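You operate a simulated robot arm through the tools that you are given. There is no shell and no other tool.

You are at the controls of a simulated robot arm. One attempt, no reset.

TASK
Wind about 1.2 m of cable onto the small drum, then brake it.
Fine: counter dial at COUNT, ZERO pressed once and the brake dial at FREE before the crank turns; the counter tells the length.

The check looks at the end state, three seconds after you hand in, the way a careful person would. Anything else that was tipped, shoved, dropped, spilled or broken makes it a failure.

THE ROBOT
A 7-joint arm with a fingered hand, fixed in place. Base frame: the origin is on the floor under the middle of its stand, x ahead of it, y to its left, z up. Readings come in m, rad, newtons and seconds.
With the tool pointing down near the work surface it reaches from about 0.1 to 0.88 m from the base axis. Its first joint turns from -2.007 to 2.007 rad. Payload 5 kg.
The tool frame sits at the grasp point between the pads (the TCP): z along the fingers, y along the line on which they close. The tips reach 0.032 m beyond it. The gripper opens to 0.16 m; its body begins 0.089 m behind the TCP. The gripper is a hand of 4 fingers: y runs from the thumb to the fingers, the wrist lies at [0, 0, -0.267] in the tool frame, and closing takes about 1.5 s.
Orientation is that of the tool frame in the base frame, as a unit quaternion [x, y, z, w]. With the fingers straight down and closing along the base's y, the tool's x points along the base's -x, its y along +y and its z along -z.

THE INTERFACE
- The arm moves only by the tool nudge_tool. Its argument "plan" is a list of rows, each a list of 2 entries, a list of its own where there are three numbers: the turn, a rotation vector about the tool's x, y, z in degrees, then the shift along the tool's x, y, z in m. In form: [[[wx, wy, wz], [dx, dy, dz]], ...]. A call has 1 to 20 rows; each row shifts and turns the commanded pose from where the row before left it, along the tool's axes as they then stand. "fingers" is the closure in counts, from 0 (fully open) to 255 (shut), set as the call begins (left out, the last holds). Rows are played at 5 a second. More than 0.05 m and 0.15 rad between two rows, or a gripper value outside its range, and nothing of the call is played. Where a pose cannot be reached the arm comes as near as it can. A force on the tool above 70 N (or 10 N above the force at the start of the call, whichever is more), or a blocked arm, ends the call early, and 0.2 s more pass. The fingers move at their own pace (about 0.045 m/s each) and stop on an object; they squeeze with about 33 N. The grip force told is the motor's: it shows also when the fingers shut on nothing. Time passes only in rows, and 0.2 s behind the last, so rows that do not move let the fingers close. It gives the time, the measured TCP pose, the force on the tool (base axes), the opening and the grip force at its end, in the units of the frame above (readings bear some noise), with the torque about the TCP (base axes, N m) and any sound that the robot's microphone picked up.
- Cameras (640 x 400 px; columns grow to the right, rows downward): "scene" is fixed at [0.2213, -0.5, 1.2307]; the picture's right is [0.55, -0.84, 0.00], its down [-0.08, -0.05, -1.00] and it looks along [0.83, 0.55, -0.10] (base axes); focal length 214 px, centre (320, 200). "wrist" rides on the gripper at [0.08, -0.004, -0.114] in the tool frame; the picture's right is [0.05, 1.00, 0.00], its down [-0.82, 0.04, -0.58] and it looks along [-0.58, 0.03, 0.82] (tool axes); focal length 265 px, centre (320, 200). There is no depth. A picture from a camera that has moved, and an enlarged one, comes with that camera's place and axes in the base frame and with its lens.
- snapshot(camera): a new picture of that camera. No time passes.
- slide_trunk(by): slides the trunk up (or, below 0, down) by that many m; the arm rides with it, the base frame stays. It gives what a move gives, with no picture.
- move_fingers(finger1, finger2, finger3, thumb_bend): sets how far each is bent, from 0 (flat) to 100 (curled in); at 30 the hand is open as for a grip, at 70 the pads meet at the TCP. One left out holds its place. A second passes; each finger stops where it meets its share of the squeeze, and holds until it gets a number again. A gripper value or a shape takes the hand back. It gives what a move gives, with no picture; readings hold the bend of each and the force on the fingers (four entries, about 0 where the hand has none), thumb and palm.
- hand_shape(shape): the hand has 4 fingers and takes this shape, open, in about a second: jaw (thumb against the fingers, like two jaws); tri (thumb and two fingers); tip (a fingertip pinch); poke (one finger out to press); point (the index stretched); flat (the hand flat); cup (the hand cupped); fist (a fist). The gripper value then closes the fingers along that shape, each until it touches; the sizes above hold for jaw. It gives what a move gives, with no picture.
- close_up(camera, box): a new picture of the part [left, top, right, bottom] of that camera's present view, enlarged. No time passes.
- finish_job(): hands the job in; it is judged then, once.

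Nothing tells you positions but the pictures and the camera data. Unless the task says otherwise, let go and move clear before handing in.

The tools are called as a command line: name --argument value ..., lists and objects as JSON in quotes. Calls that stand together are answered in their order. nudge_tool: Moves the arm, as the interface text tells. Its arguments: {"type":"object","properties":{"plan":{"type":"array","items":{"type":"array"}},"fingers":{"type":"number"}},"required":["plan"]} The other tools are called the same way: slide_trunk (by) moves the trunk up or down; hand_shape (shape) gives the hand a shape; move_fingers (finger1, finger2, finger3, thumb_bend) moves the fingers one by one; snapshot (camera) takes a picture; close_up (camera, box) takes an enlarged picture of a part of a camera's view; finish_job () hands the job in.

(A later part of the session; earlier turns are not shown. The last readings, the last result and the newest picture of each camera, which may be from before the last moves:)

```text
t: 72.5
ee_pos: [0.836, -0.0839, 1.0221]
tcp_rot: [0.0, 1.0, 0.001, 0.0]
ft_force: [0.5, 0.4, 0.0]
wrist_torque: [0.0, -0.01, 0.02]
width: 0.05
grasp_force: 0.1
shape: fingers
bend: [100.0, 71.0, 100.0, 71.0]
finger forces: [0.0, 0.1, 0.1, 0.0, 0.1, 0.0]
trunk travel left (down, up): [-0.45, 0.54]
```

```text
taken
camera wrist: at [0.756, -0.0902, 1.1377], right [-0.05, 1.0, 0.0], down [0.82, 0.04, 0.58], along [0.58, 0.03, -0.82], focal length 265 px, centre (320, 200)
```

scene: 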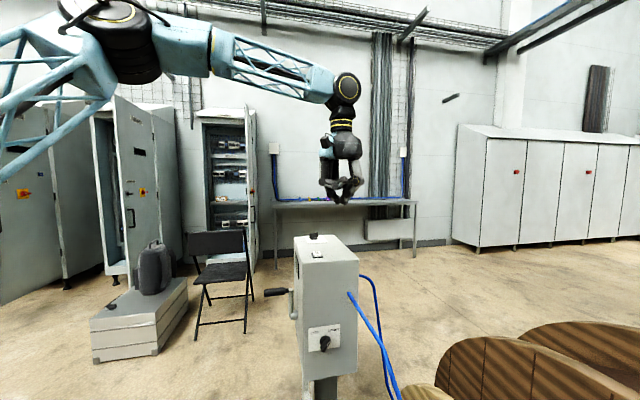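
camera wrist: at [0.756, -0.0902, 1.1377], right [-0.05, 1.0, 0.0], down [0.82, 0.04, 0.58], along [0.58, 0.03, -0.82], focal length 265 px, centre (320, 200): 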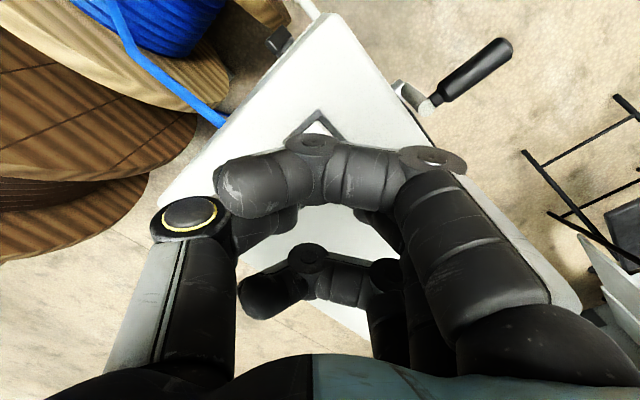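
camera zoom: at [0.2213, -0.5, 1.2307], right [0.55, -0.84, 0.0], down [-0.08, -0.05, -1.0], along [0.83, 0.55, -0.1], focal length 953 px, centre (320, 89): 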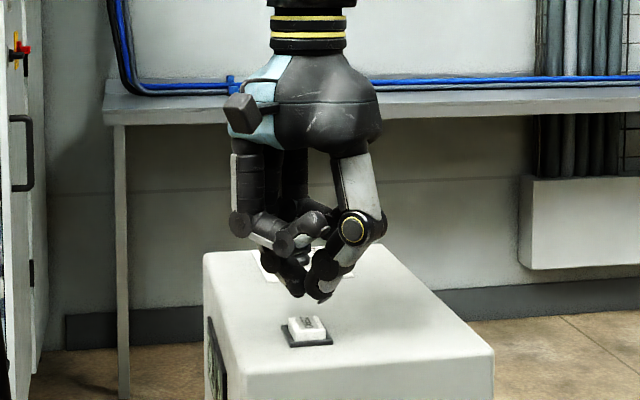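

The tips are right over the button, about 2 cm above. I'll go down 1.5 cm, then press in small steps.

nudge_tool --plan '[[[0, 0, 0], [0, 0, 0.008]], [[0, 0, 0], [0, 0, 0.006]], [[0, 0, 0], [0, 0, 0]]]'

close_up --camera "scene" --box '[290, 225, 350, 275]'

```text
t: 73.3
ee_pos: [0.8372, -0.0858, 1.0084]
tcp_rot: [0.0, 1.0, 0.001, -0.001]
ft_force: [0.6, -0.2, 0.2]
wrist_torque: [-0.02, -0.02, 0.02]
width: 0.0499
grasp_force: 0.1
shape: fingers
bend: [100.0, 71.0, 100.0, 71.0]
finger forces: [0.1, 0.0, 0.0, 0.0, 0.1, 0.0]
trunk travel left (down, up): [-0.45, 0.54]
```

```text
8.00 times, centred on (320, 250) of scene
camera zoom: at [0.2213, -0.5, 1.2307], right [0.55, -0.84, 0.0], down [-0.08, -0.05, -1.0], along [0.83, 0.55, -0.1], focal length 1716 px, centre (320, -200)
```

zoom: 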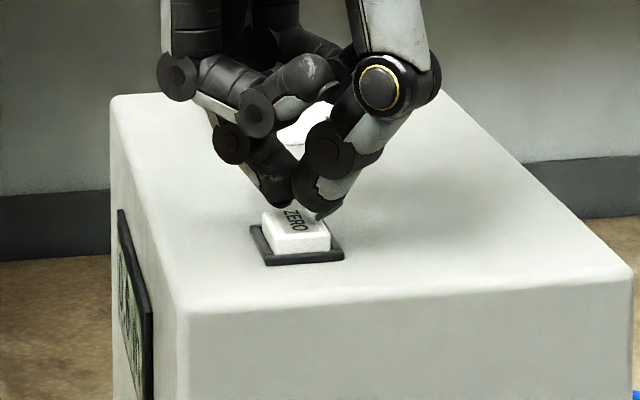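

The tips hover just over the cap. Now the press, in one steady stroke.

nudge_tool --plan '[[[0, 0, 0], [0, 0, 0.003]], [[0, 0, 0], [0, 0, 0.003]], [[0, 0, 0], [0, 0, 0.002]], [[0, 0, 0], [0, 0, 0]]]'

close_up --camera "scene" --box '[290, 225, 350, 275]'

```text
t: 74.3
ee_pos: [0.835, -0.0863, 1.0002]
tcp_rot: [0.0, 1.0, 0.001, -0.001]
ft_force: [0.8, -1.8, 3.4]
wrist_torque: [-0.11, 0.0, 0.01]
width: 0.0498
grasp_force: 0.1
shape: fingers
bend: [100.0, 71.0, 100.0, 71.0]
finger forces: [0.0, 0.0, 0.0, 0.1, 0.0, 0.1]
trunk travel left (down, up): [-0.45, 0.54]
heard: click
```

```text
8.00 times, centred on (320, 250) of scene
camera zoom: at [0.2213, -0.5, 1.2307], right [0.55, -0.84, 0.0], down [-0.08, -0.05, -1.0], along [0.83, 0.55, -0.1], focal length 1716 px, centre (320, -200)
```

zoom: 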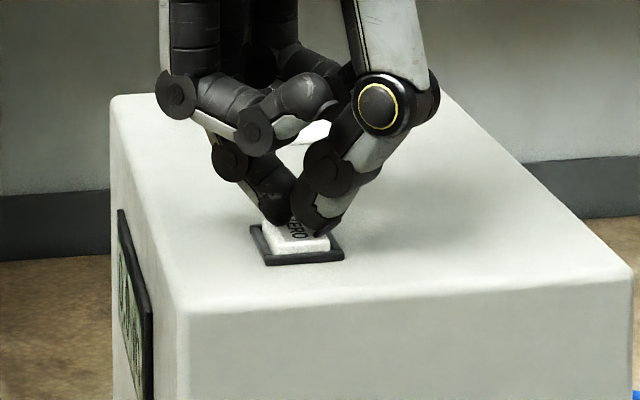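

I heard a click with 3.4 N of contact, so ZERO is pressed. I'll lift straight off, without a second touch.

nudge_tool --plan '[[[0, 0, 0], [0, 0, -0.03]], [[0, 0, 0], [0, 0, -0.045]], [[0, 0, 0], [0, 0, -0.045]], [[0, 0, 0], [0, 0, -0.04]], [[0, 0, 0], [0, 0, 0]]]'

close_up --camera "scene" --box '[290, 225, 350, 275]'

snapshot --camera "wrist"

```text
t: 75.5
ee_pos: [0.8358, -0.0851, 1.1603]
tcp_rot: [-0.001, 1.0, 0.001, 0.0]
ft_force: [0.6, -1.3, 0.5]
wrist_torque: [-0.02, -0.04, 0.01]
width: 0.0499
grasp_force: 0.1
shape: fingers
bend: [100.0, 71.0, 100.0, 71.0]
finger forces: [0.0, 0.0, 0.1, 0.1, 0.0, 0.0]
trunk travel left (down, up): [-0.45, 0.54]
```

```text
8.00 times, centred on (320, 250) of scene
camera zoom: at [0.2213, -0.5, 1.2307], right [0.55, -0.84, 0.0], down [-0.08, -0.05, -1.0], along [0.83, 0.55, -0.1], focal length 1716 px, centre (320, -200)
```

zoom: 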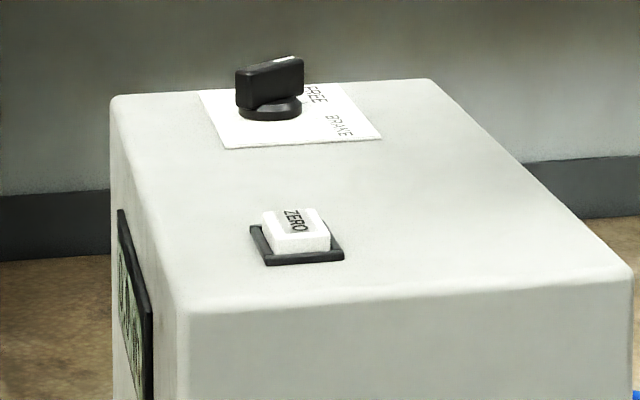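

```text
taken
camera wrist: at [0.7563, -0.0901, 1.2747], right [-0.05, 1.0, 0.0], down [0.82, 0.04, 0.58], along [0.58, 0.03, -0.82], focal length 265 px, centre (320, 200)
```

wrist: 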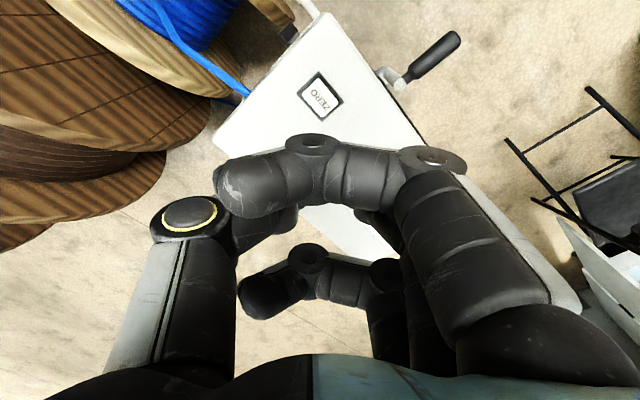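

ZERO sprang back, the top dial is on FREE and the front dial on COUNT. Next I'll see whether the counter can be read from the scene camera, and look at the crank.

close_up --camera "scene" --box '[299, 246, 313, 280]'

close_up --camera "scene" --box '[255, 240, 315, 330]'

close_up --camera "wrist" --box '[340, 20, 480, 120]'

```text
11.76 times, centred on (306, 263) of scene
camera zoom: at [0.2213, -0.5, 1.2307], right [0.55, -0.84, 0.0], down [-0.08, -0.05, -1.0], along [0.83, 0.55, -0.1], focal length 2523 px, centre (485, -541)
```

zoom: 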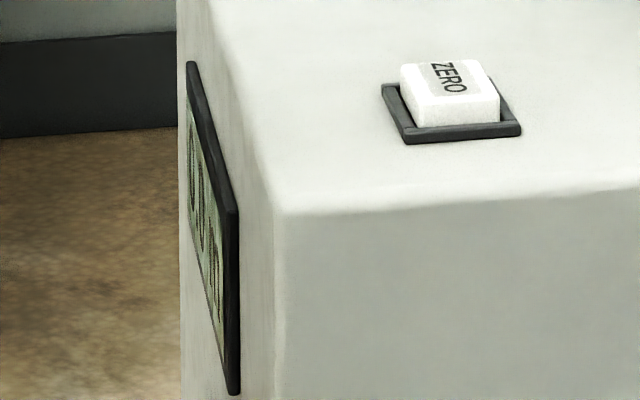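

```text
4.44 times, centred on (285, 285) of scene
camera zoom: at [0.2213, -0.5, 1.2307], right [0.55, -0.84, 0.0], down [-0.08, -0.05, -1.0], along [0.83, 0.55, -0.1], focal length 953 px, centre (476, -178)
```

zoom: 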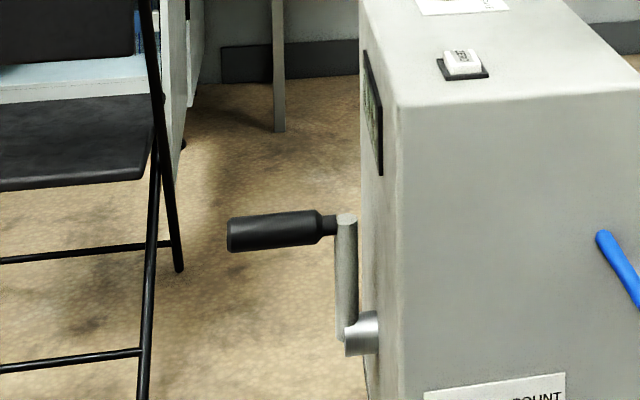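

```text
4.00 times, centred on (410, 70) of wrist
camera zoom: at [0.7563, -0.0901, 1.2747], right [-0.05, 1.0, 0.0], down [0.82, 0.04, 0.58], along [0.58, 0.03, -0.82], focal length 1062 px, centre (-40, 720)
```

zoom: 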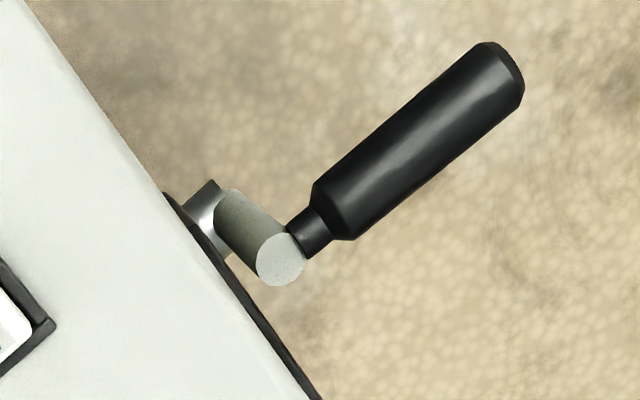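

The crank handle lies along the left-face normal, centre near (0.81, 0.10, 0.777), with the hub about 0.108 m below. I'll take the jaw shape, turn and tilt the hand so the camera faces the left side, and come to a viewing spot above the handle.

hand_shape --shape "jaw"

nudge_tool --plan '[[[0, 0, 7.5], [0, 0, 0]], [[0, 0, 7.5], [0, 0, 0]], [[0, 0, 7.5], [0, 0, 0]], [[0, 0, 7.5], [0, 0, 0]], [[0, 0, 7.5], [0, 0, 0]], [[0, 0, 7.5], [0, 0, 0]], [[-7.5, 0, 0], [0, 0, 0]], [[-7.5, 0, 0], [0, 0, 0]], [[-7.5, 0, 0], [0, 0, 0]], [[-7.5, 0, 0], [0, 0, 0]], [[0, 0, 0], [0.0382, 0.0189, 0.0109]], [[0, 0, 0], [0.0382, 0.0189, 0.0109]], [[0, 0, 0], [0.0382, 0.0189, 0.0109]], [[0, 0, 0], [0.0382, 0.0189, 0.0109]], [[0, 0, 0], [0.0382, 0.0189, 0.0109]], [[0, 0, 0], [0, 0, 0]]]'

snapshot --camera "wrist"

snapshot --camera "scene"

```text
t: 76.4
ee_pos: [0.8375, -0.0856, 1.1597]
tcp_rot: [0.0, 1.0, 0.001, 0.001]
ft_force: [-0.2, -0.9, 0.5]
wrist_torque: [0.04, -0.02, 0.01]
width: 0.1603
grasp_force: 0.2
shape: jaw
bend: [30.0, 30.0, 30.0, 30.0]
finger forces: [0.1, 0.1, 0.1, 0.0, 0.0, 0.0]
trunk travel left (down, up): [-0.45, 0.54]
```

```text
t: 79.8
ee_pos: [0.7779, 0.1281, 1.1607]
tcp_rot: [0.37, 0.892, 0.24, 0.099]
ft_force: [0.3, 0.5, 0.2]
wrist_torque: [-0.03, -0.02, -0.04]
width: 0.1601
grasp_force: 0.1
shape: jaw
bend: [30.0, 30.0, 30.0, 30.0]
finger forces: [0.0, 0.0, 0.0, 0.0, 0.0, 0.0]
trunk travel left (down, up): [-0.45, 0.54]
```

```text
taken
camera wrist: at [0.678, 0.1415, 1.2574], right [0.57, 0.65, 0.5], down [0.4, -0.76, 0.52], along [0.71, -0.1, -0.69], focal length 265 px, centre (320, 200)
```

wrist: 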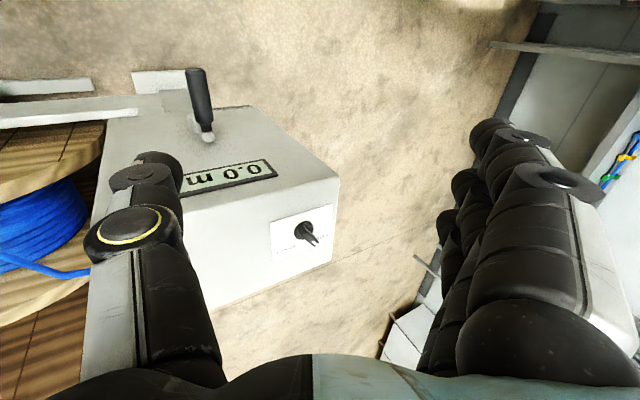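

```text
taken
```

scene: 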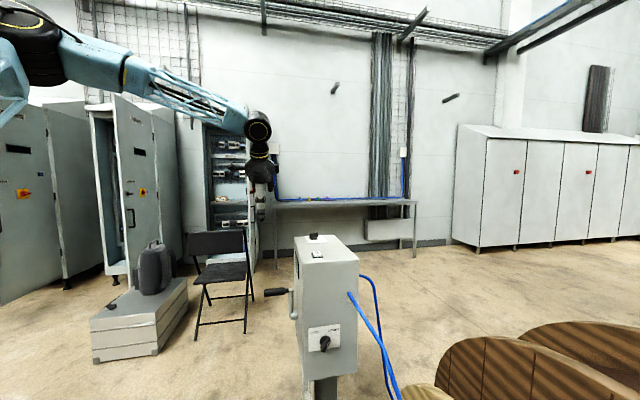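

The wrist camera now sees the counter, apparently reading 0.0 m. I'll enlarge it and the crank.

close_up --camera "wrist" --box '[130, 50, 350, 270]'

close_up --camera "wrist" --box '[175, 150, 285, 200]'

```text
1.82 times, centred on (240, 160) of wrist
camera zoom: at [0.678, 0.1415, 1.2574], right [0.57, 0.65, 0.5], down [0.4, -0.76, 0.52], along [0.71, -0.1, -0.69], focal length 483 px, centre (466, 273)
```

zoom: 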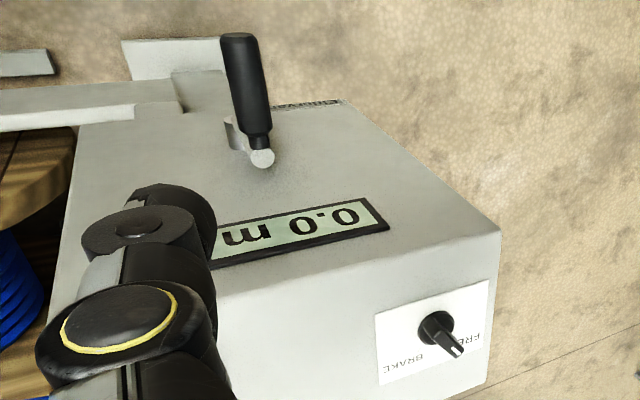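

```text
5.82 times, centred on (230, 175) of wrist
camera zoom: at [0.678, 0.1415, 1.2574], right [0.57, 0.65, 0.5], down [0.4, -0.76, 0.52], along [0.71, -0.1, -0.69], focal length 1544 px, centre (844, 346)
```

zoom: 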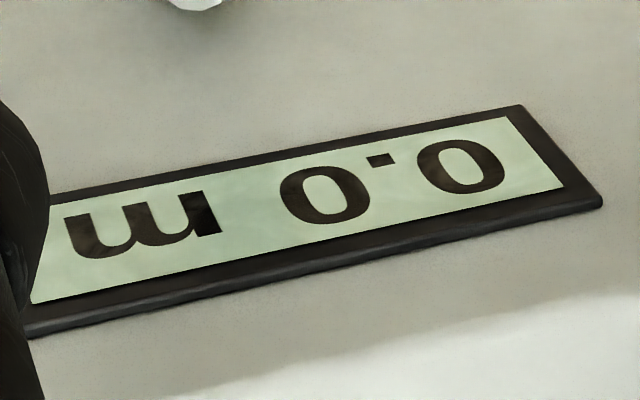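

The counter reads 0.0 m. There also seems to be a label on the lower part of the left face, so I'll enlarge that in case it shows the winding direction.

close_up --camera "wrist" --box '[205, 95, 265, 135]'

```text
10.00 times, centred on (235, 115) of wrist
camera zoom: at [0.678, 0.1415, 1.2574], right [0.57, 0.65, 0.5], down [0.4, -0.76, 0.52], along [0.71, -0.1, -0.69], focal length 2654 px, centre (1170, 1050)
```

zoom: 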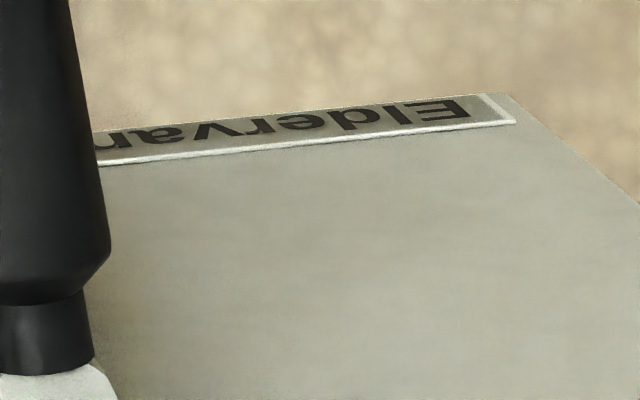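

That label is just the maker's name. I'll move to 12 cm above the handle along the tilted tool axis, jaw open, thumb on the near side.

nudge_tool --plan '[[[0, 0, 0], [-0.0048, -0.0273, 0.0321]], [[0, 0, 0], [-0.0048, -0.0273, 0.0321]], [[0, 0, 0], [-0.0048, -0.0273, 0.0321]], [[0, 0, 0], [-0.0048, -0.0273, 0.0321]], [[0, 0, 0], [-0.0048, -0.0273, 0.0321]], [[0, 0, 0], [-0.0048, -0.0273, 0.0321]], [[0, 0, 0], [-0.0048, -0.0273, 0.0321]], [[0, 0, 0], [0, 0, 0]]]'

snapshot --camera "wrist"

close_up --camera "scene" --box '[220, 190, 340, 340]'

```text
t: 81.6
ee_pos: [0.764, 0.0682, 0.8712]
tcp_rot: [0.37, 0.892, 0.24, 0.098]
ft_force: [0.0, 0.3, -1.0]
wrist_torque: [-0.01, -0.01, -0.02]
width: 0.1603
grasp_force: 0.1
shape: jaw
bend: [30.0, 30.0, 30.0, 30.0]
finger forces: [0.0, 0.0, 0.0, 0.1, 0.0, 0.0]
trunk travel left (down, up): [-0.45, 0.54]
```

```text
taken
camera wrist: at [0.6647, 0.0804, 0.9672], right [0.57, 0.65, 0.5], down [0.4, -0.76, 0.52], along [0.71, -0.1, -0.69], focal length 265 px, centre (320, 200)
```

wrist: 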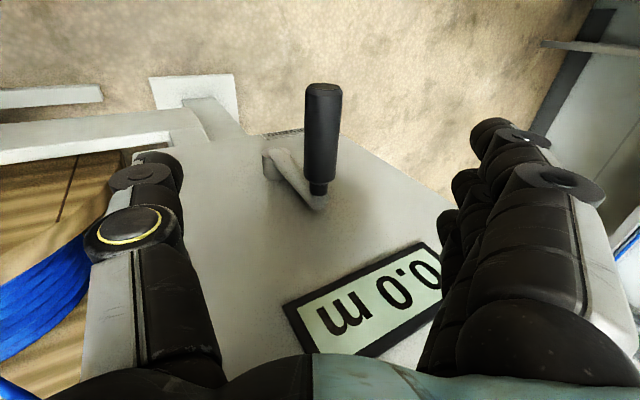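

```text
2.67 times, centred on (280, 265) of scene
camera zoom: at [0.2213, -0.5, 1.2307], right [0.55, -0.84, 0.0], down [-0.08, -0.05, -1.0], along [0.83, 0.55, -0.1], focal length 572 px, centre (427, 27)
```

zoom: 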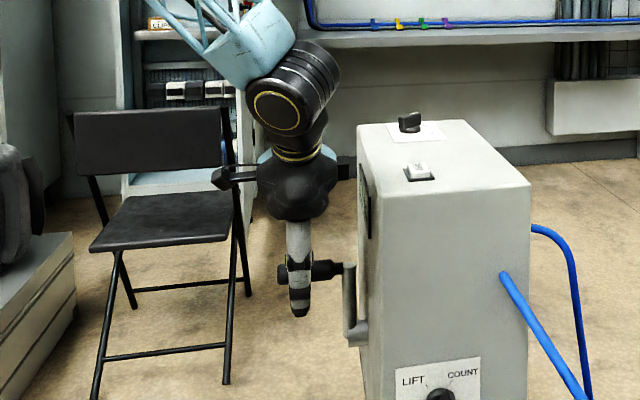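

The handle sits centrally between thumb and fingers, and the counter stays in view. I'll shift a centimetre outward for clearance to the crank arm and advance onto the handle.

nudge_tool --plan '[[[0, 0, 0], [0.005, 0, 0.03]], [[0, 0, 0], [0.005, 0, 0.03]], [[0, 0, 0], [0, 0, 0.03]], [[0, 0, 0], [0, 0, 0.03]], [[0, 0, 0], [0, 0, 0]]]'

snapshot --camera "wrist"

close_up --camera "scene" --box '[220, 190, 340, 340]'

```text
t: 82.8
ee_pos: [0.7995, 0.1169, 0.7668]
tcp_rot: [0.369, 0.892, 0.24, 0.1]
ft_force: [0.1, -0.3, 0.0]
wrist_torque: [-0.01, 0.02, -0.02]
width: 0.16
grasp_force: 0.0
shape: jaw
bend: [30.0, 30.0, 30.0, 30.0]
finger forces: [0.0, 0.0, 0.0, 0.0, 0.0, 0.0]
trunk travel left (down, up): [-0.45, 0.54]
```

```text
taken
camera wrist: at [0.7003, 0.1296, 0.8636], right [0.57, 0.65, 0.5], down [0.4, -0.76, 0.52], along [0.71, -0.1, -0.69], focal length 265 px, centre (320, 200)
```

wrist: 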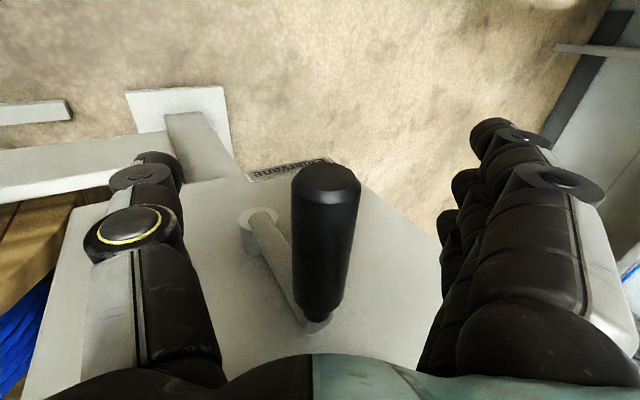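

```text
2.67 times, centred on (280, 265) of scene
camera zoom: at [0.2213, -0.5, 1.2307], right [0.55, -0.84, 0.0], down [-0.08, -0.05, -1.0], along [0.83, 0.55, -0.1], focal length 572 px, centre (427, 27)
```

zoom: 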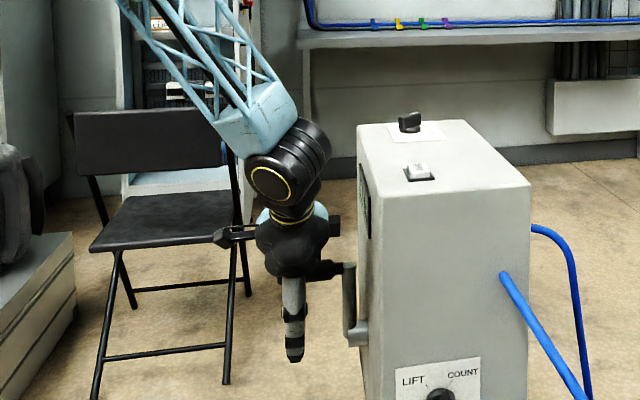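

The handle is centred in the hand, about 2 cm behind the pad point, which is good for wrapping round it. I'll close the jaw.

nudge_tool --plan '[[[0, 0, 0], [0, 0, 0]], [[0, 0, 0], [0, 0, 0]], [[0, 0, 0], [0, 0, 0]], [[0, 0, 0], [0, 0, 0]], [[0, 0, 0], [0, 0, 0]], [[0, 0, 0], [0, 0, 0]], [[0, 0, 0], [0, 0, 0]], [[0, 0, 0], [0, 0, 0]]]' --fingers 255

snapshot --camera "wrist"

close_up --camera "scene" --box '[240, 220, 340, 340]'

```text
t: 84.6
ee_pos: [0.8, 0.1166, 0.7675]
tcp_rot: [0.369, 0.892, 0.24, 0.098]
ft_force: [-0.1, -0.1, -0.2]
wrist_torque: [0.02, 0.01, -0.04]
width: 0.0
grasp_force: 0.1
shape: jaw
bend: [70.0, 70.0, 70.0, 70.0]
finger forces: [0.1, 0.0, 0.0, 0.0, 0.0, 0.0]
trunk travel left (down, up): [-0.45, 0.54]
```

```text
taken
camera wrist: at [0.7001, 0.1295, 0.864], right [0.57, 0.65, 0.5], down [0.4, -0.76, 0.52], along [0.71, -0.1, -0.69], focal length 265 px, centre (320, 200)
```

wrist: 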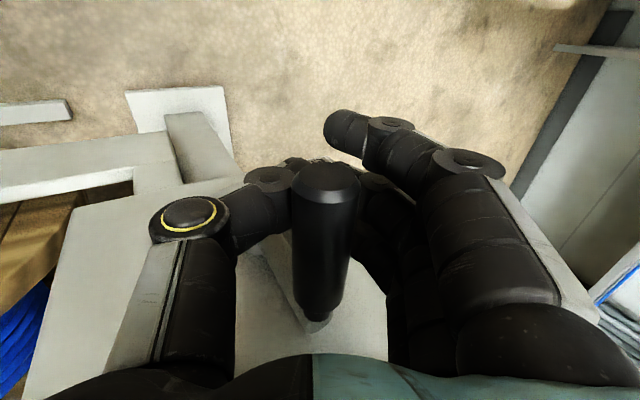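

```text
3.33 times, centred on (290, 280) of scene
camera zoom: at [0.2213, -0.5, 1.2307], right [0.55, -0.84, 0.0], down [-0.08, -0.05, -1.0], along [0.83, 0.55, -0.1], focal length 715 px, centre (420, -67)
```

zoom: 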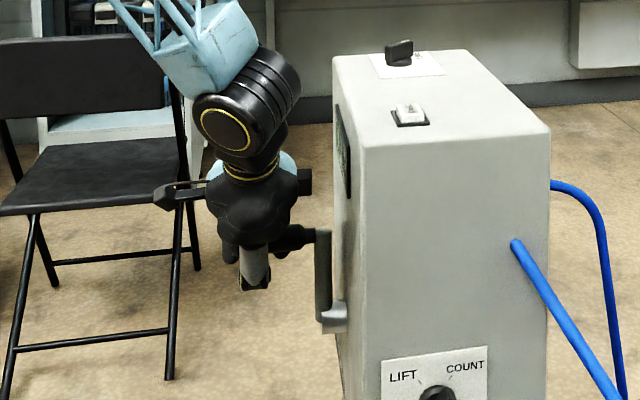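

The fingers have shut in a ring around the handle, caging it without squeezing, so it can turn inside the hand. I'll crank a first 60°, clockwise for someone facing the crank, and check forces and counter.

nudge_tool --plan '[[[0, 0, 0], [0, -0.01706, -0.00795]], [[0, 0, 0], [0, -0.01818, -0.00487]], [[0, 0, 0], [0, -0.01875, -0.00164]], [[0, 0, 0], [0, -0.01875, 0.00164]], [[0, 0, 0], [0, -0.01818, 0.00487]], [[0, 0, 0], [0, -0.01706, 0.00795]], [[0, 0, 0], [0, 0, 0]]]'

snapshot --camera "wrist"

close_up --camera "scene" --box '[240, 220, 340, 340]'

```text
t: 86.2
ee_pos: [0.7321, 0.0486, 0.7086]
tcp_rot: [0.37, 0.893, 0.238, 0.097]
ft_force: [-1.0, 6.4, -25.6]
wrist_torque: [0.13, 0.0, 0.18]
width: 0.0
grasp_force: 33.1
shape: jaw
bend: [70.0, 65.0, 70.0, 67.0]
finger forces: [1.0, 0.0, 6.8, 0.0, 19.4, 0.1]
trunk travel left (down, up): [-0.45, 0.54]
```

```text
taken
camera wrist: at [0.6333, 0.0622, 0.8058], right [0.58, 0.65, 0.5], down [0.4, -0.75, 0.52], along [0.71, -0.1, -0.7], focal length 265 px, centre (320, 200)
```

wrist: 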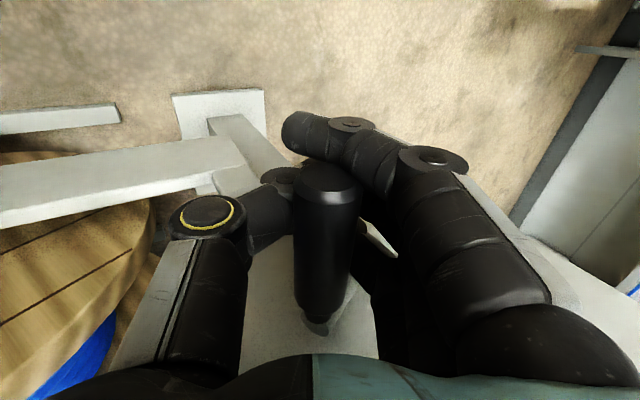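

```text
3.33 times, centred on (290, 280) of scene
camera zoom: at [0.2213, -0.5, 1.2307], right [0.55, -0.84, 0.0], down [-0.08, -0.05, -1.0], along [0.83, 0.55, -0.1], focal length 715 px, centre (420, -67)
```

zoom: 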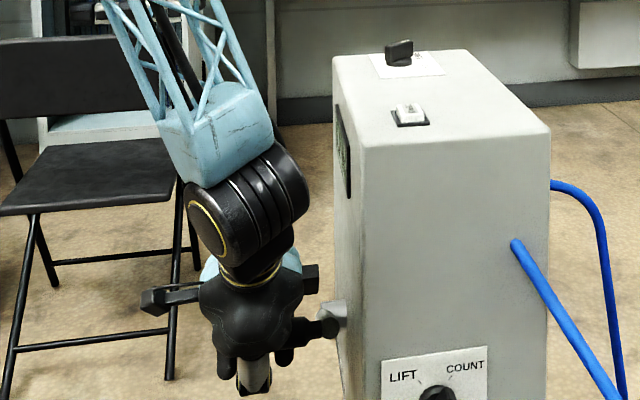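

The crank turns with the hand (about 60° so far) at moderate force. I'll try to read the counter from the scene camera at high enlargement.

close_up --camera "scene" --box '[292, 248, 302, 284]'

close_up --camera "scene" --box '[294, 252, 299, 260]'

```text
11.11 times, centred on (297, 266) of scene
camera zoom: at [0.2213, -0.5, 1.2307], right [0.55, -0.84, 0.0], down [-0.08, -0.05, -1.0], along [0.83, 0.55, -0.1], focal length 2383 px, centre (576, -533)
```

zoom: 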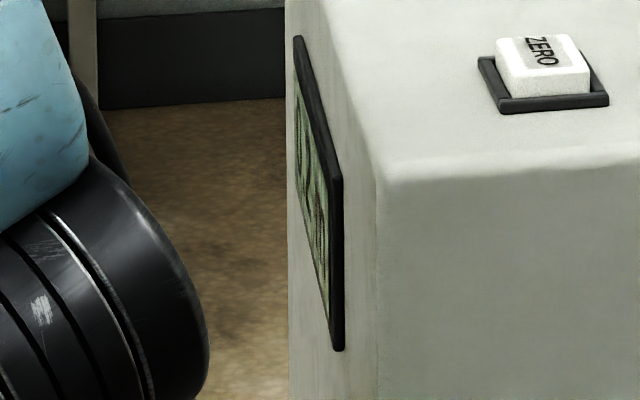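

```text
16.00 times, centred on (296, 256) of scene
camera zoom: at [0.2213, -0.5, 1.2307], right [0.55, -0.84, 0.0], down [-0.08, -0.05, -1.0], along [0.83, 0.55, -0.1], focal length 3432 px, centre (696, -696)
```

zoom: 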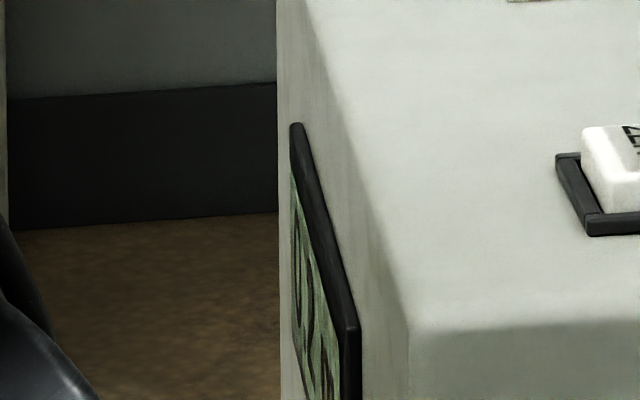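

That is too oblique in this frame. I'll shift the enlarged window onto the digits.

close_up --camera "scene" --box '[288, 258, 306, 269]'

```text
16.00 times, centred on (297, 264) of scene
camera zoom: at [0.2213, -0.5, 1.2307], right [0.55, -0.84, 0.0], down [-0.08, -0.05, -1.0], along [0.83, 0.55, -0.1], focal length 3432 px, centre (688, -816)
```

zoom: 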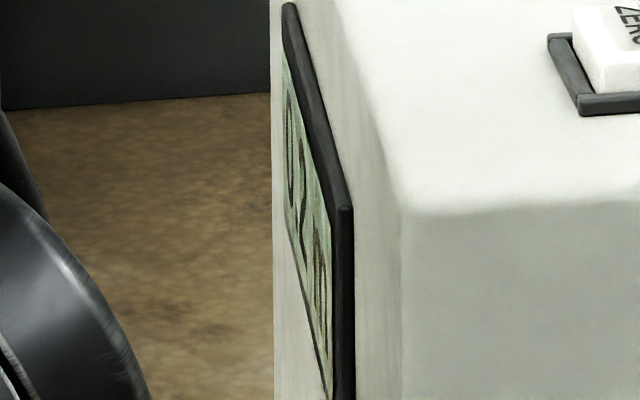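

It can't be read reliably at that angle. I'll let go here, back off 13 cm along the tool axis and read the counter with the wrist camera, to learn the winding direction.

nudge_tool --plan '[[[0, 0, 0], [0, 0, 0]], [[0, 0, 0], [0, 0, 0]], [[0, 0, 0], [0, 0, 0]], [[0, 0, 0], [0, 0, 0]], [[0, 0, 0], [0, 0, 0]], [[0, 0, 0], [0, 0, 0]], [[0, 0, 0], [0, 0, 0]], [[0, 0, 0], [0, 0, 0]]]' --fingers 0

nudge_tool --plan '[[[0, 0, 0], [0, 0, -0.03]], [[0, 0, 0], [0, 0, -0.04]], [[0, 0, 0], [0, 0, -0.04]], [[0, 0, 0], [0, 0, -0.02]], [[0, 0, 0], [0, 0, 0]]]'

snapshot --camera "wrist"

close_up --camera "scene" --box '[240, 220, 340, 340]'

```text
t: 88.0
ee_pos: [0.7334, 0.0488, 0.7129]
tcp_rot: [0.369, 0.892, 0.24, 0.099]
ft_force: [-0.2, 0.6, -0.3]
wrist_torque: [0.01, -0.03, 0.01]
width: 0.16
grasp_force: 0.0
shape: jaw
bend: [30.0, 30.0, 30.0, 30.0]
finger forces: [0.1, 0.0, 0.1, 0.0, 0.0, 0.0]
trunk travel left (down, up): [-0.45, 0.54]
```

```text
t: 89.2
ee_pos: [0.688, 0.0024, 0.8242]
tcp_rot: [0.369, 0.892, 0.24, 0.098]
ft_force: [0.4, -0.1, -1.6]
wrist_torque: [0.0, 0.0, -0.01]
width: 0.1599
grasp_force: 0.1
shape: jaw
bend: [30.0, 30.0, 30.0, 30.0]
finger forces: [0.0, 0.1, 0.0, 0.1, 0.0, 0.1]
trunk travel left (down, up): [-0.45, 0.54]
```

```text
taken
camera wrist: at [0.5885, 0.0159, 0.922], right [0.57, 0.65, 0.5], down [0.4, -0.76, 0.52], along [0.71, -0.1, -0.69], focal length 265 px, centre (320, 200)
```

wrist: 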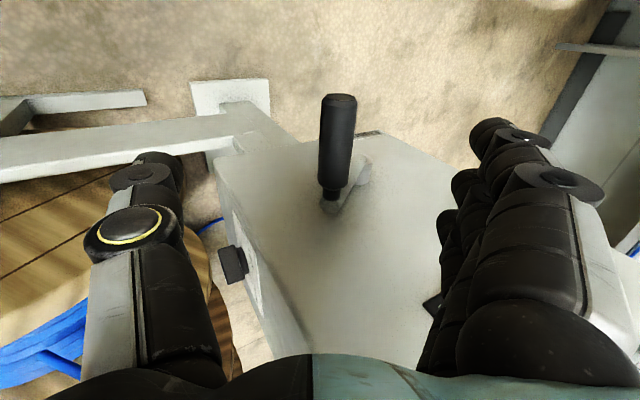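

```text
3.33 times, centred on (290, 280) of scene
camera zoom: at [0.2213, -0.5, 1.2307], right [0.55, -0.84, 0.0], down [-0.08, -0.05, -1.0], along [0.83, 0.55, -0.1], focal length 715 px, centre (420, -67)
```

zoom: 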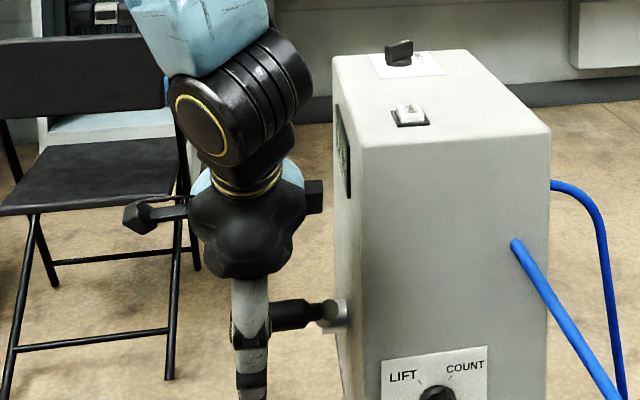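

The crank stayed where I left it; the fingers just hide the counter from here. I'll rise a bit and move over to bring it into view.

nudge_tool --plan '[[[0, 0, 0], [0, 0.0225, -0.039]], [[0, 0, 0], [0, 0.0225, -0.039]], [[0, 0, 0], [0, 0.0225, -0.039]], [[0, 0, 0], [0, 0.0346, 0.02]], [[0, 0, 0], [0, 0.0346, 0.02]], [[0, 0, 0], [0, 0, 0]]]'

snapshot --camera "wrist"

```text
t: 90.6
ee_pos: [0.7446, 0.0597, 0.9599]
tcp_rot: [0.37, 0.892, 0.24, 0.1]
ft_force: [-0.7, 0.2, -0.1]
wrist_torque: [0.0, -0.01, -0.01]
width: 0.16
grasp_force: 0.0
shape: jaw
bend: [30.0, 30.0, 30.0, 30.0]
finger forces: [0.0, 0.0, 0.0, 0.0, 0.0, 0.1]
trunk travel left (down, up): [-0.45, 0.54]
```

```text
taken
camera wrist: at [0.645, 0.0734, 1.0573], right [0.57, 0.65, 0.5], down [0.4, -0.76, 0.52], along [0.72, -0.1, -0.69], focal length 265 px, centre (320, 200)
```

wrist: 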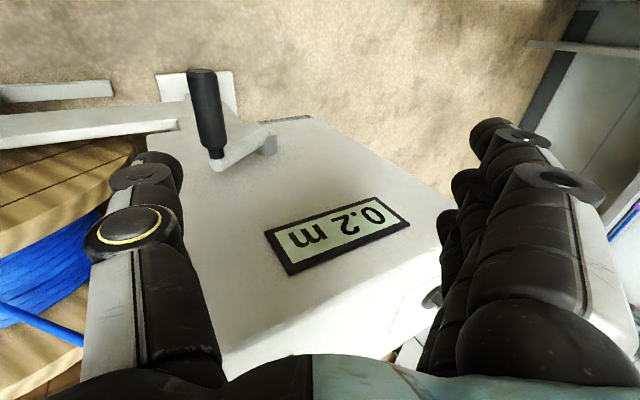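

The counter now shows 0.2 m after about 55–60°, so this direction counts up and 1.2 m should be roughly one full turn. I'll confirm the digits and sign.

close_up --camera "wrist" --box '[255, 185, 415, 285]'

close_up --camera "wrist" --box '[150, 50, 330, 190]'

```text
4.00 times, centred on (335, 235) of wrist
camera zoom: at [0.645, 0.0734, 1.0573], right [0.57, 0.65, 0.5], down [0.4, -0.76, 0.52], along [0.72, -0.1, -0.69], focal length 1062 px, centre (260, 60)
```

zoom: 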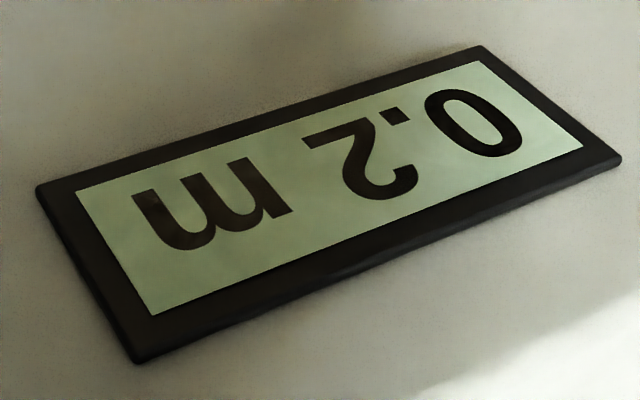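

```text
2.86 times, centred on (240, 120) of wrist
camera zoom: at [0.645, 0.0734, 1.0573], right [0.57, 0.65, 0.5], down [0.4, -0.76, 0.52], along [0.72, -0.1, -0.69], focal length 758 px, centre (549, 429)
```

zoom: 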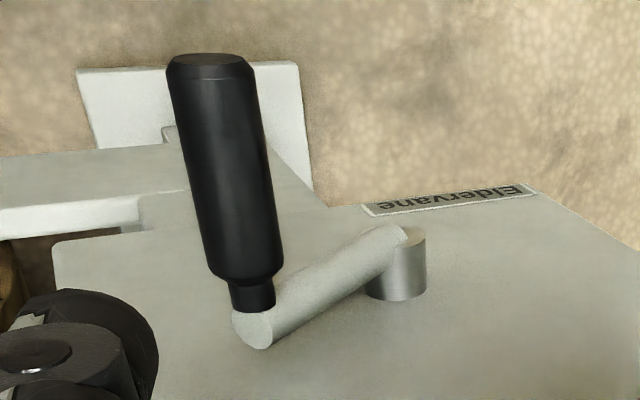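

It's 0.2 m, no minus sign. Now I go back onto the handle, which is near N 0.552, height 0.737 (crank angle about 143°), and take hold with the pads closer to its middle for a firmer grip.

nudge_tool --plan '[[[0, 0, 0], [0, -0.0315, 0.0179]], [[0, 0, 0], [0, -0.0315, 0.0179]], [[0, 0, 0], [0, -0.0315, 0.0179]], [[0, 0, 0], [0, -0.0314, 0.018]], [[0, 0, 0], [0, 0, 0]]]'

snapshot --camera "wrist"

```text
t: 91.8
ee_pos: [0.6902, 0.0078, 0.8336]
tcp_rot: [0.371, 0.892, 0.24, 0.099]
ft_force: [0.4, -0.4, -0.7]
wrist_torque: [0.01, -0.04, 0.02]
width: 0.1599
grasp_force: 0.1
shape: jaw
bend: [30.0, 30.0, 30.0, 30.0]
finger forces: [0.0, 0.0, 0.1, 0.0, 0.1, 0.1]
trunk travel left (down, up): [-0.45, 0.54]
```

```text
taken
camera wrist: at [0.5921, 0.0212, 0.9315], right [0.57, 0.65, 0.5], down [0.4, -0.76, 0.52], along [0.71, -0.1, -0.69], focal length 265 px, centre (320, 200)
```

wrist: 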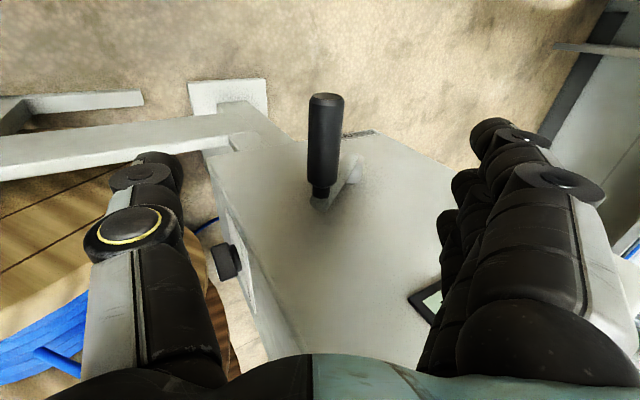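

The handle is at about N 0.552, height 0.745 and well centred. I'll advance and close on it.

nudge_tool --plan '[[[0, 0, 0], [0, 0.002, 0.03]], [[0, 0, 0], [0, 0.002, 0.03]], [[0, 0, 0], [0, 0.0022, 0.03]], [[0, 0, 0], [0, 0, 0.026]], [[0, 0, 0], [0, 0, 0]]]'

nudge_tool --plan '[[[0, 0, 0], [0, 0, 0]], [[0, 0, 0], [0, 0, 0]], [[0, 0, 0], [0, 0, 0]], [[0, 0, 0], [0, 0, 0]], [[0, 0, 0], [0, 0, 0]], [[0, 0, 0], [0, 0, 0]], [[0, 0, 0], [0, 0, 0]], [[0, 0, 0], [0, 0, 0]]]' --fingers 255

snapshot --camera "wrist"

```text
t: 93.0
ee_pos: [0.7369, 0.0535, 0.737]
tcp_rot: [0.369, 0.892, 0.24, 0.1]
ft_force: [0.8, -0.1, 0.1]
wrist_torque: [0.0, -0.01, 0.02]
width: 0.1597
grasp_force: 0.0
shape: jaw
bend: [30.0, 30.0, 30.0, 30.0]
finger forces: [0.0, 0.0, 0.1, 0.0, 0.0, 0.0]
trunk travel left (down, up): [-0.45, 0.54]
```

```text
t: 94.8
ee_pos: [0.7362, 0.0539, 0.737]
tcp_rot: [0.369, 0.892, 0.241, 0.099]
ft_force: [-1.0, 0.0, -1.2]
wrist_torque: [0.0, 0.01, 0.0]
width: 0.0059
grasp_force: 0.0
shape: jaw
bend: [70.0, 70.0, 70.0, 70.0]
finger forces: [0.0, 0.1, 0.2, 0.0, 0.9, 0.0]
trunk travel left (down, up): [-0.45, 0.54]
```

```text
taken
camera wrist: at [0.6374, 0.0663, 0.8339], right [0.57, 0.65, 0.5], down [0.4, -0.76, 0.52], along [0.71, -0.1, -0.69], focal length 265 px, centre (320, 200)
```

wrist: 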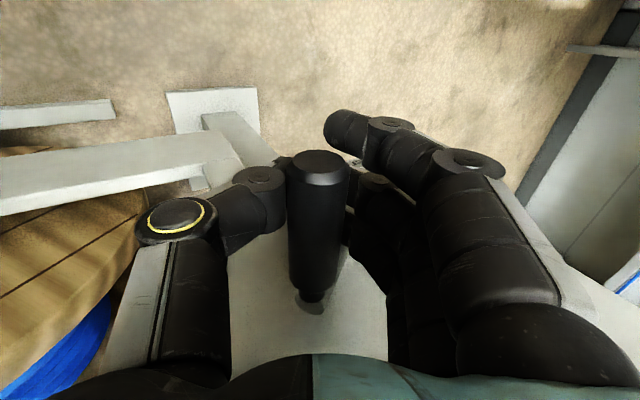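

The ring is snug around the handle. I'll crank the next 80° and check the forces.

nudge_tool --plan '[[[0, 0, 0], [0, -0.01762, 0.00712]], [[0, 0, 0], [0, -0.01611, 0.01007]], [[0, 0, 0], [0, -0.01412, 0.01271]], [[0, 0, 0], [0, -0.0117, 0.01497]], [[0, 0, 0], [0, -0.00892, 0.01678]], [[0, 0, 0], [0, -0.00587, 0.01807]], [[0, 0, 0], [0, -0.00264, 0.01882]], [[0, 0, 0], [0, 0.00066, 0.01899]], [[0, 0, 0], [0, 0, 0]]]'

snapshot --camera "wrist"

close_up --camera "scene" --box '[240, 220, 340, 340]'

```text
t: 96.8
ee_pos: [0.7311, 0.0481, 0.5993]
tcp_rot: [0.369, 0.892, 0.241, 0.1]
ft_force: [6.9, 20.4, 14.9]
wrist_torque: [-0.31, -0.17, 0.39]
width: 0.0
grasp_force: 33.5
shape: jaw
bend: [68.0, 62.0, 66.0, 74.0]
finger forces: [10.4, 0.0, 14.7, 0.0, 0.5, 0.0]
trunk travel left (down, up): [-0.45, 0.54]
```

```text
taken
camera wrist: at [0.632, 0.0619, 0.6957], right [0.57, 0.65, 0.5], down [0.4, -0.76, 0.52], along [0.72, -0.1, -0.69], focal length 265 px, centre (320, 200)
```

wrist: 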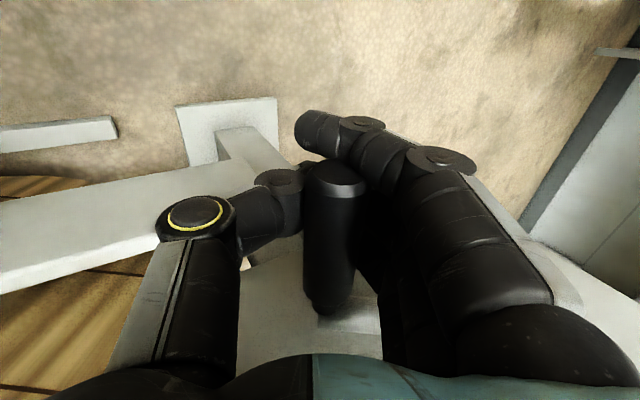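

```text
3.33 times, centred on (290, 280) of scene
camera zoom: at [0.2213, -0.5, 1.2307], right [0.55, -0.84, 0.0], down [-0.08, -0.05, -1.0], along [0.83, 0.55, -0.1], focal length 715 px, centre (420, -67)
```

zoom: 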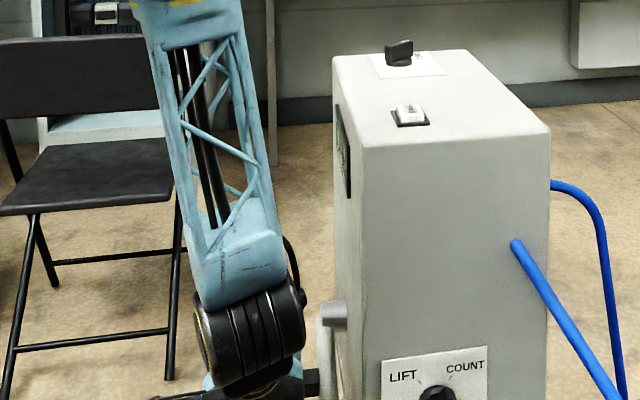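

The crank is at about 210° with 26 N, mostly inward, so the true circle is slightly smaller than I assumed. I'll continue on a tightened circle through the bottom.

nudge_tool --plan '[[[0, 0, 0], [0, 0.0127, 0.0164]], [[0, 0, 0], [0, 0.006, 0.0165]], [[0, 0, 0], [0, 0.0088, 0.0152]], [[0, 0, 0], [0, 0.0113, 0.0136]], [[0, 0, 0], [0, 0.0135, 0.0113]], [[0, 0, 0], [0, 0.0152, 0.0088]], [[0, 0, 0], [0, 0, 0]]]'

snapshot --camera "wrist"

```text
t: 97.9
ee_pos: [0.7706, 0.0937, 0.5555]
tcp_rot: [0.371, 0.895, 0.23, 0.093]
ft_force: [-1.0, -1.3, -2.0]
wrist_torque: [0.07, -0.14, -0.01]
width: 0.0001
grasp_force: 32.8
shape: jaw
bend: [69.0, 62.0, 70.0, 73.0]
finger forces: [0.1, 0.0, 0.0, 0.0, 2.9, 0.0]
trunk travel left (down, up): [-0.45, 0.54]
stopped in row 5: the force on the tool passed its limit at 79 N (the readings are from after the stop); the commanded pose is now the measured one
```

```text
taken
camera wrist: at [0.6739, 0.1086, 0.6533], right [0.58, 0.65, 0.48], down [0.41, -0.75, 0.52], along [0.7, -0.11, -0.7], focal length 265 px, centre (320, 200)
```

wrist: 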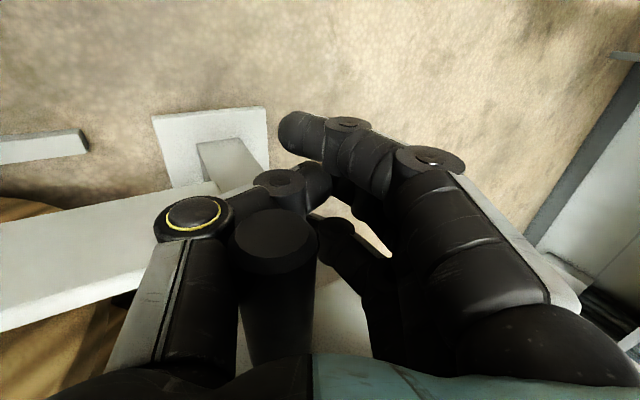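

The handle slid back toward the palm in the loose ring and the arm hit its force limit (79 N, now relaxed). I'll open the jaw, centre the pads exactly on the handle and grip it firmly instead, moving more slowly.

nudge_tool --plan '[[[0, 0, 0], [0, 0, 0]], [[0, 0, 0], [0, 0, 0]], [[0, 0, 0], [0, 0, 0]], [[0, 0, 0], [0, 0, 0]], [[0, 0, 0], [0, 0, 0]], [[0, 0, 0], [0, 0, 0]], [[0, 0, 0], [0, 0, 0]], [[0, 0, 0], [0, 0, 0]]]' --fingers 0

snapshot --camera "wrist"

close_up --camera "scene" --box '[240, 240, 340, 380]'

```text
t: 99.7
ee_pos: [0.7719, 0.0907, 0.5549]
tcp_rot: [0.372, 0.894, 0.232, 0.093]
ft_force: [-0.5, -0.1, 0.6]
wrist_torque: [0.0, 0.0, -0.02]
width: 0.1598
grasp_force: 0.1
shape: jaw
bend: [30.0, 30.0, 30.0, 30.0]
finger forces: [0.1, 0.0, 0.0, 0.1, 0.1, 0.0]
trunk travel left (down, up): [-0.45, 0.54]
```

```text
taken
camera wrist: at [0.6745, 0.1061, 0.6528], right [0.58, 0.65, 0.48], down [0.41, -0.75, 0.52], along [0.7, -0.11, -0.7], focal length 265 px, centre (320, 200)
```

wrist: 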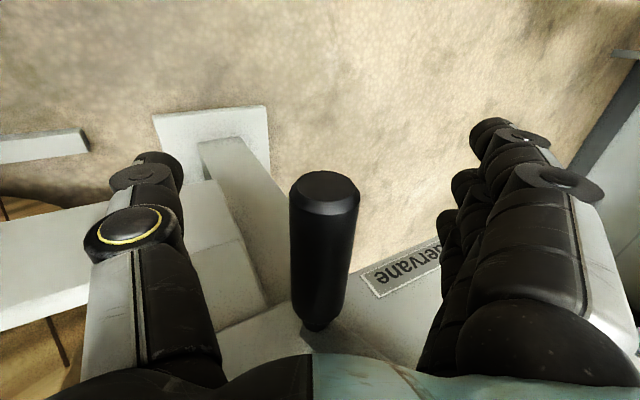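

```text
2.86 times, centred on (290, 310) of scene
camera zoom: at [0.2213, -0.5, 1.2307], right [0.55, -0.84, 0.0], down [-0.08, -0.05, -1.0], along [0.83, 0.55, -0.1], focal length 613 px, centre (406, -114)
```

zoom: 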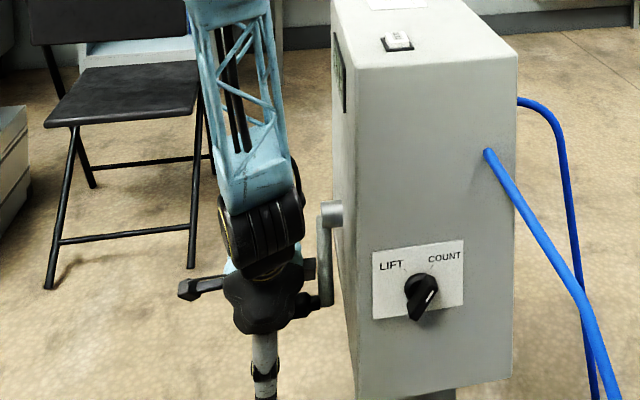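

The front dial still points at COUNT. The handle has come to rest near the bottom (about 255°), and the fit now gives hub (N 0.627, height 0.677) with radius 0.10. I'll centre the pads on it and close.

nudge_tool --plan '[[[0, 0, 0], [0, 0.002, -0.0125]], [[0, 0, 0], [0, 0.002, -0.0125]], [[0, 0, 0], [0, 0, 0]]]'

nudge_tool --plan '[[[0, 0, 0], [0, 0, 0]], [[0, 0, 0], [0, 0, 0]], [[0, 0, 0], [0, 0, 0]], [[0, 0, 0], [0, 0, 0]], [[0, 0, 0], [0, 0, 0]], [[0, 0, 0], [0, 0, 0]], [[0, 0, 0], [0, 0, 0]], [[0, 0, 0], [0, 0, 0]]]' --fingers 255

snapshot --camera "wrist"

```text
t: 100.5
ee_pos: [0.7664, 0.0846, 0.5784]
tcp_rot: [0.372, 0.894, 0.231, 0.094]
ft_force: [-0.2, -0.2, 0.1]
wrist_torque: [0.0, 0.02, 0.04]
width: 0.1598
grasp_force: 0.1
shape: jaw
bend: [30.0, 30.0, 30.0, 30.0]
finger forces: [0.0, 0.0, 0.0, 0.0, 0.0, 0.0]
trunk travel left (down, up): [-0.45, 0.54]
```

```text
t: 102.3
ee_pos: [0.7663, 0.0853, 0.578]
tcp_rot: [0.372, 0.894, 0.232, 0.093]
ft_force: [0.4, -0.3, 0.3]
wrist_torque: [-0.04, 0.01, 0.04]
width: 0.0118
grasp_force: 0.0
shape: jaw
bend: [70.0, 69.0, 69.0, 70.0]
finger forces: [0.0, 0.8, 0.8, 0.1, 0.8, 0.1]
trunk travel left (down, up): [-0.45, 0.54]
```

```text
taken
camera wrist: at [0.6687, 0.1002, 0.6764], right [0.58, 0.65, 0.48], down [0.41, -0.75, 0.52], along [0.7, -0.11, -0.7], focal length 265 px, centre (320, 200)
```

wrist: 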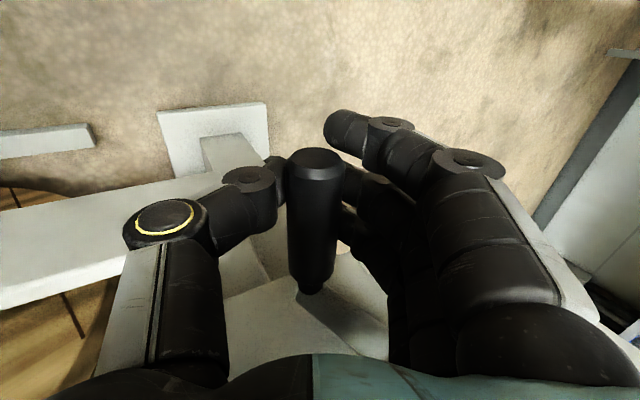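

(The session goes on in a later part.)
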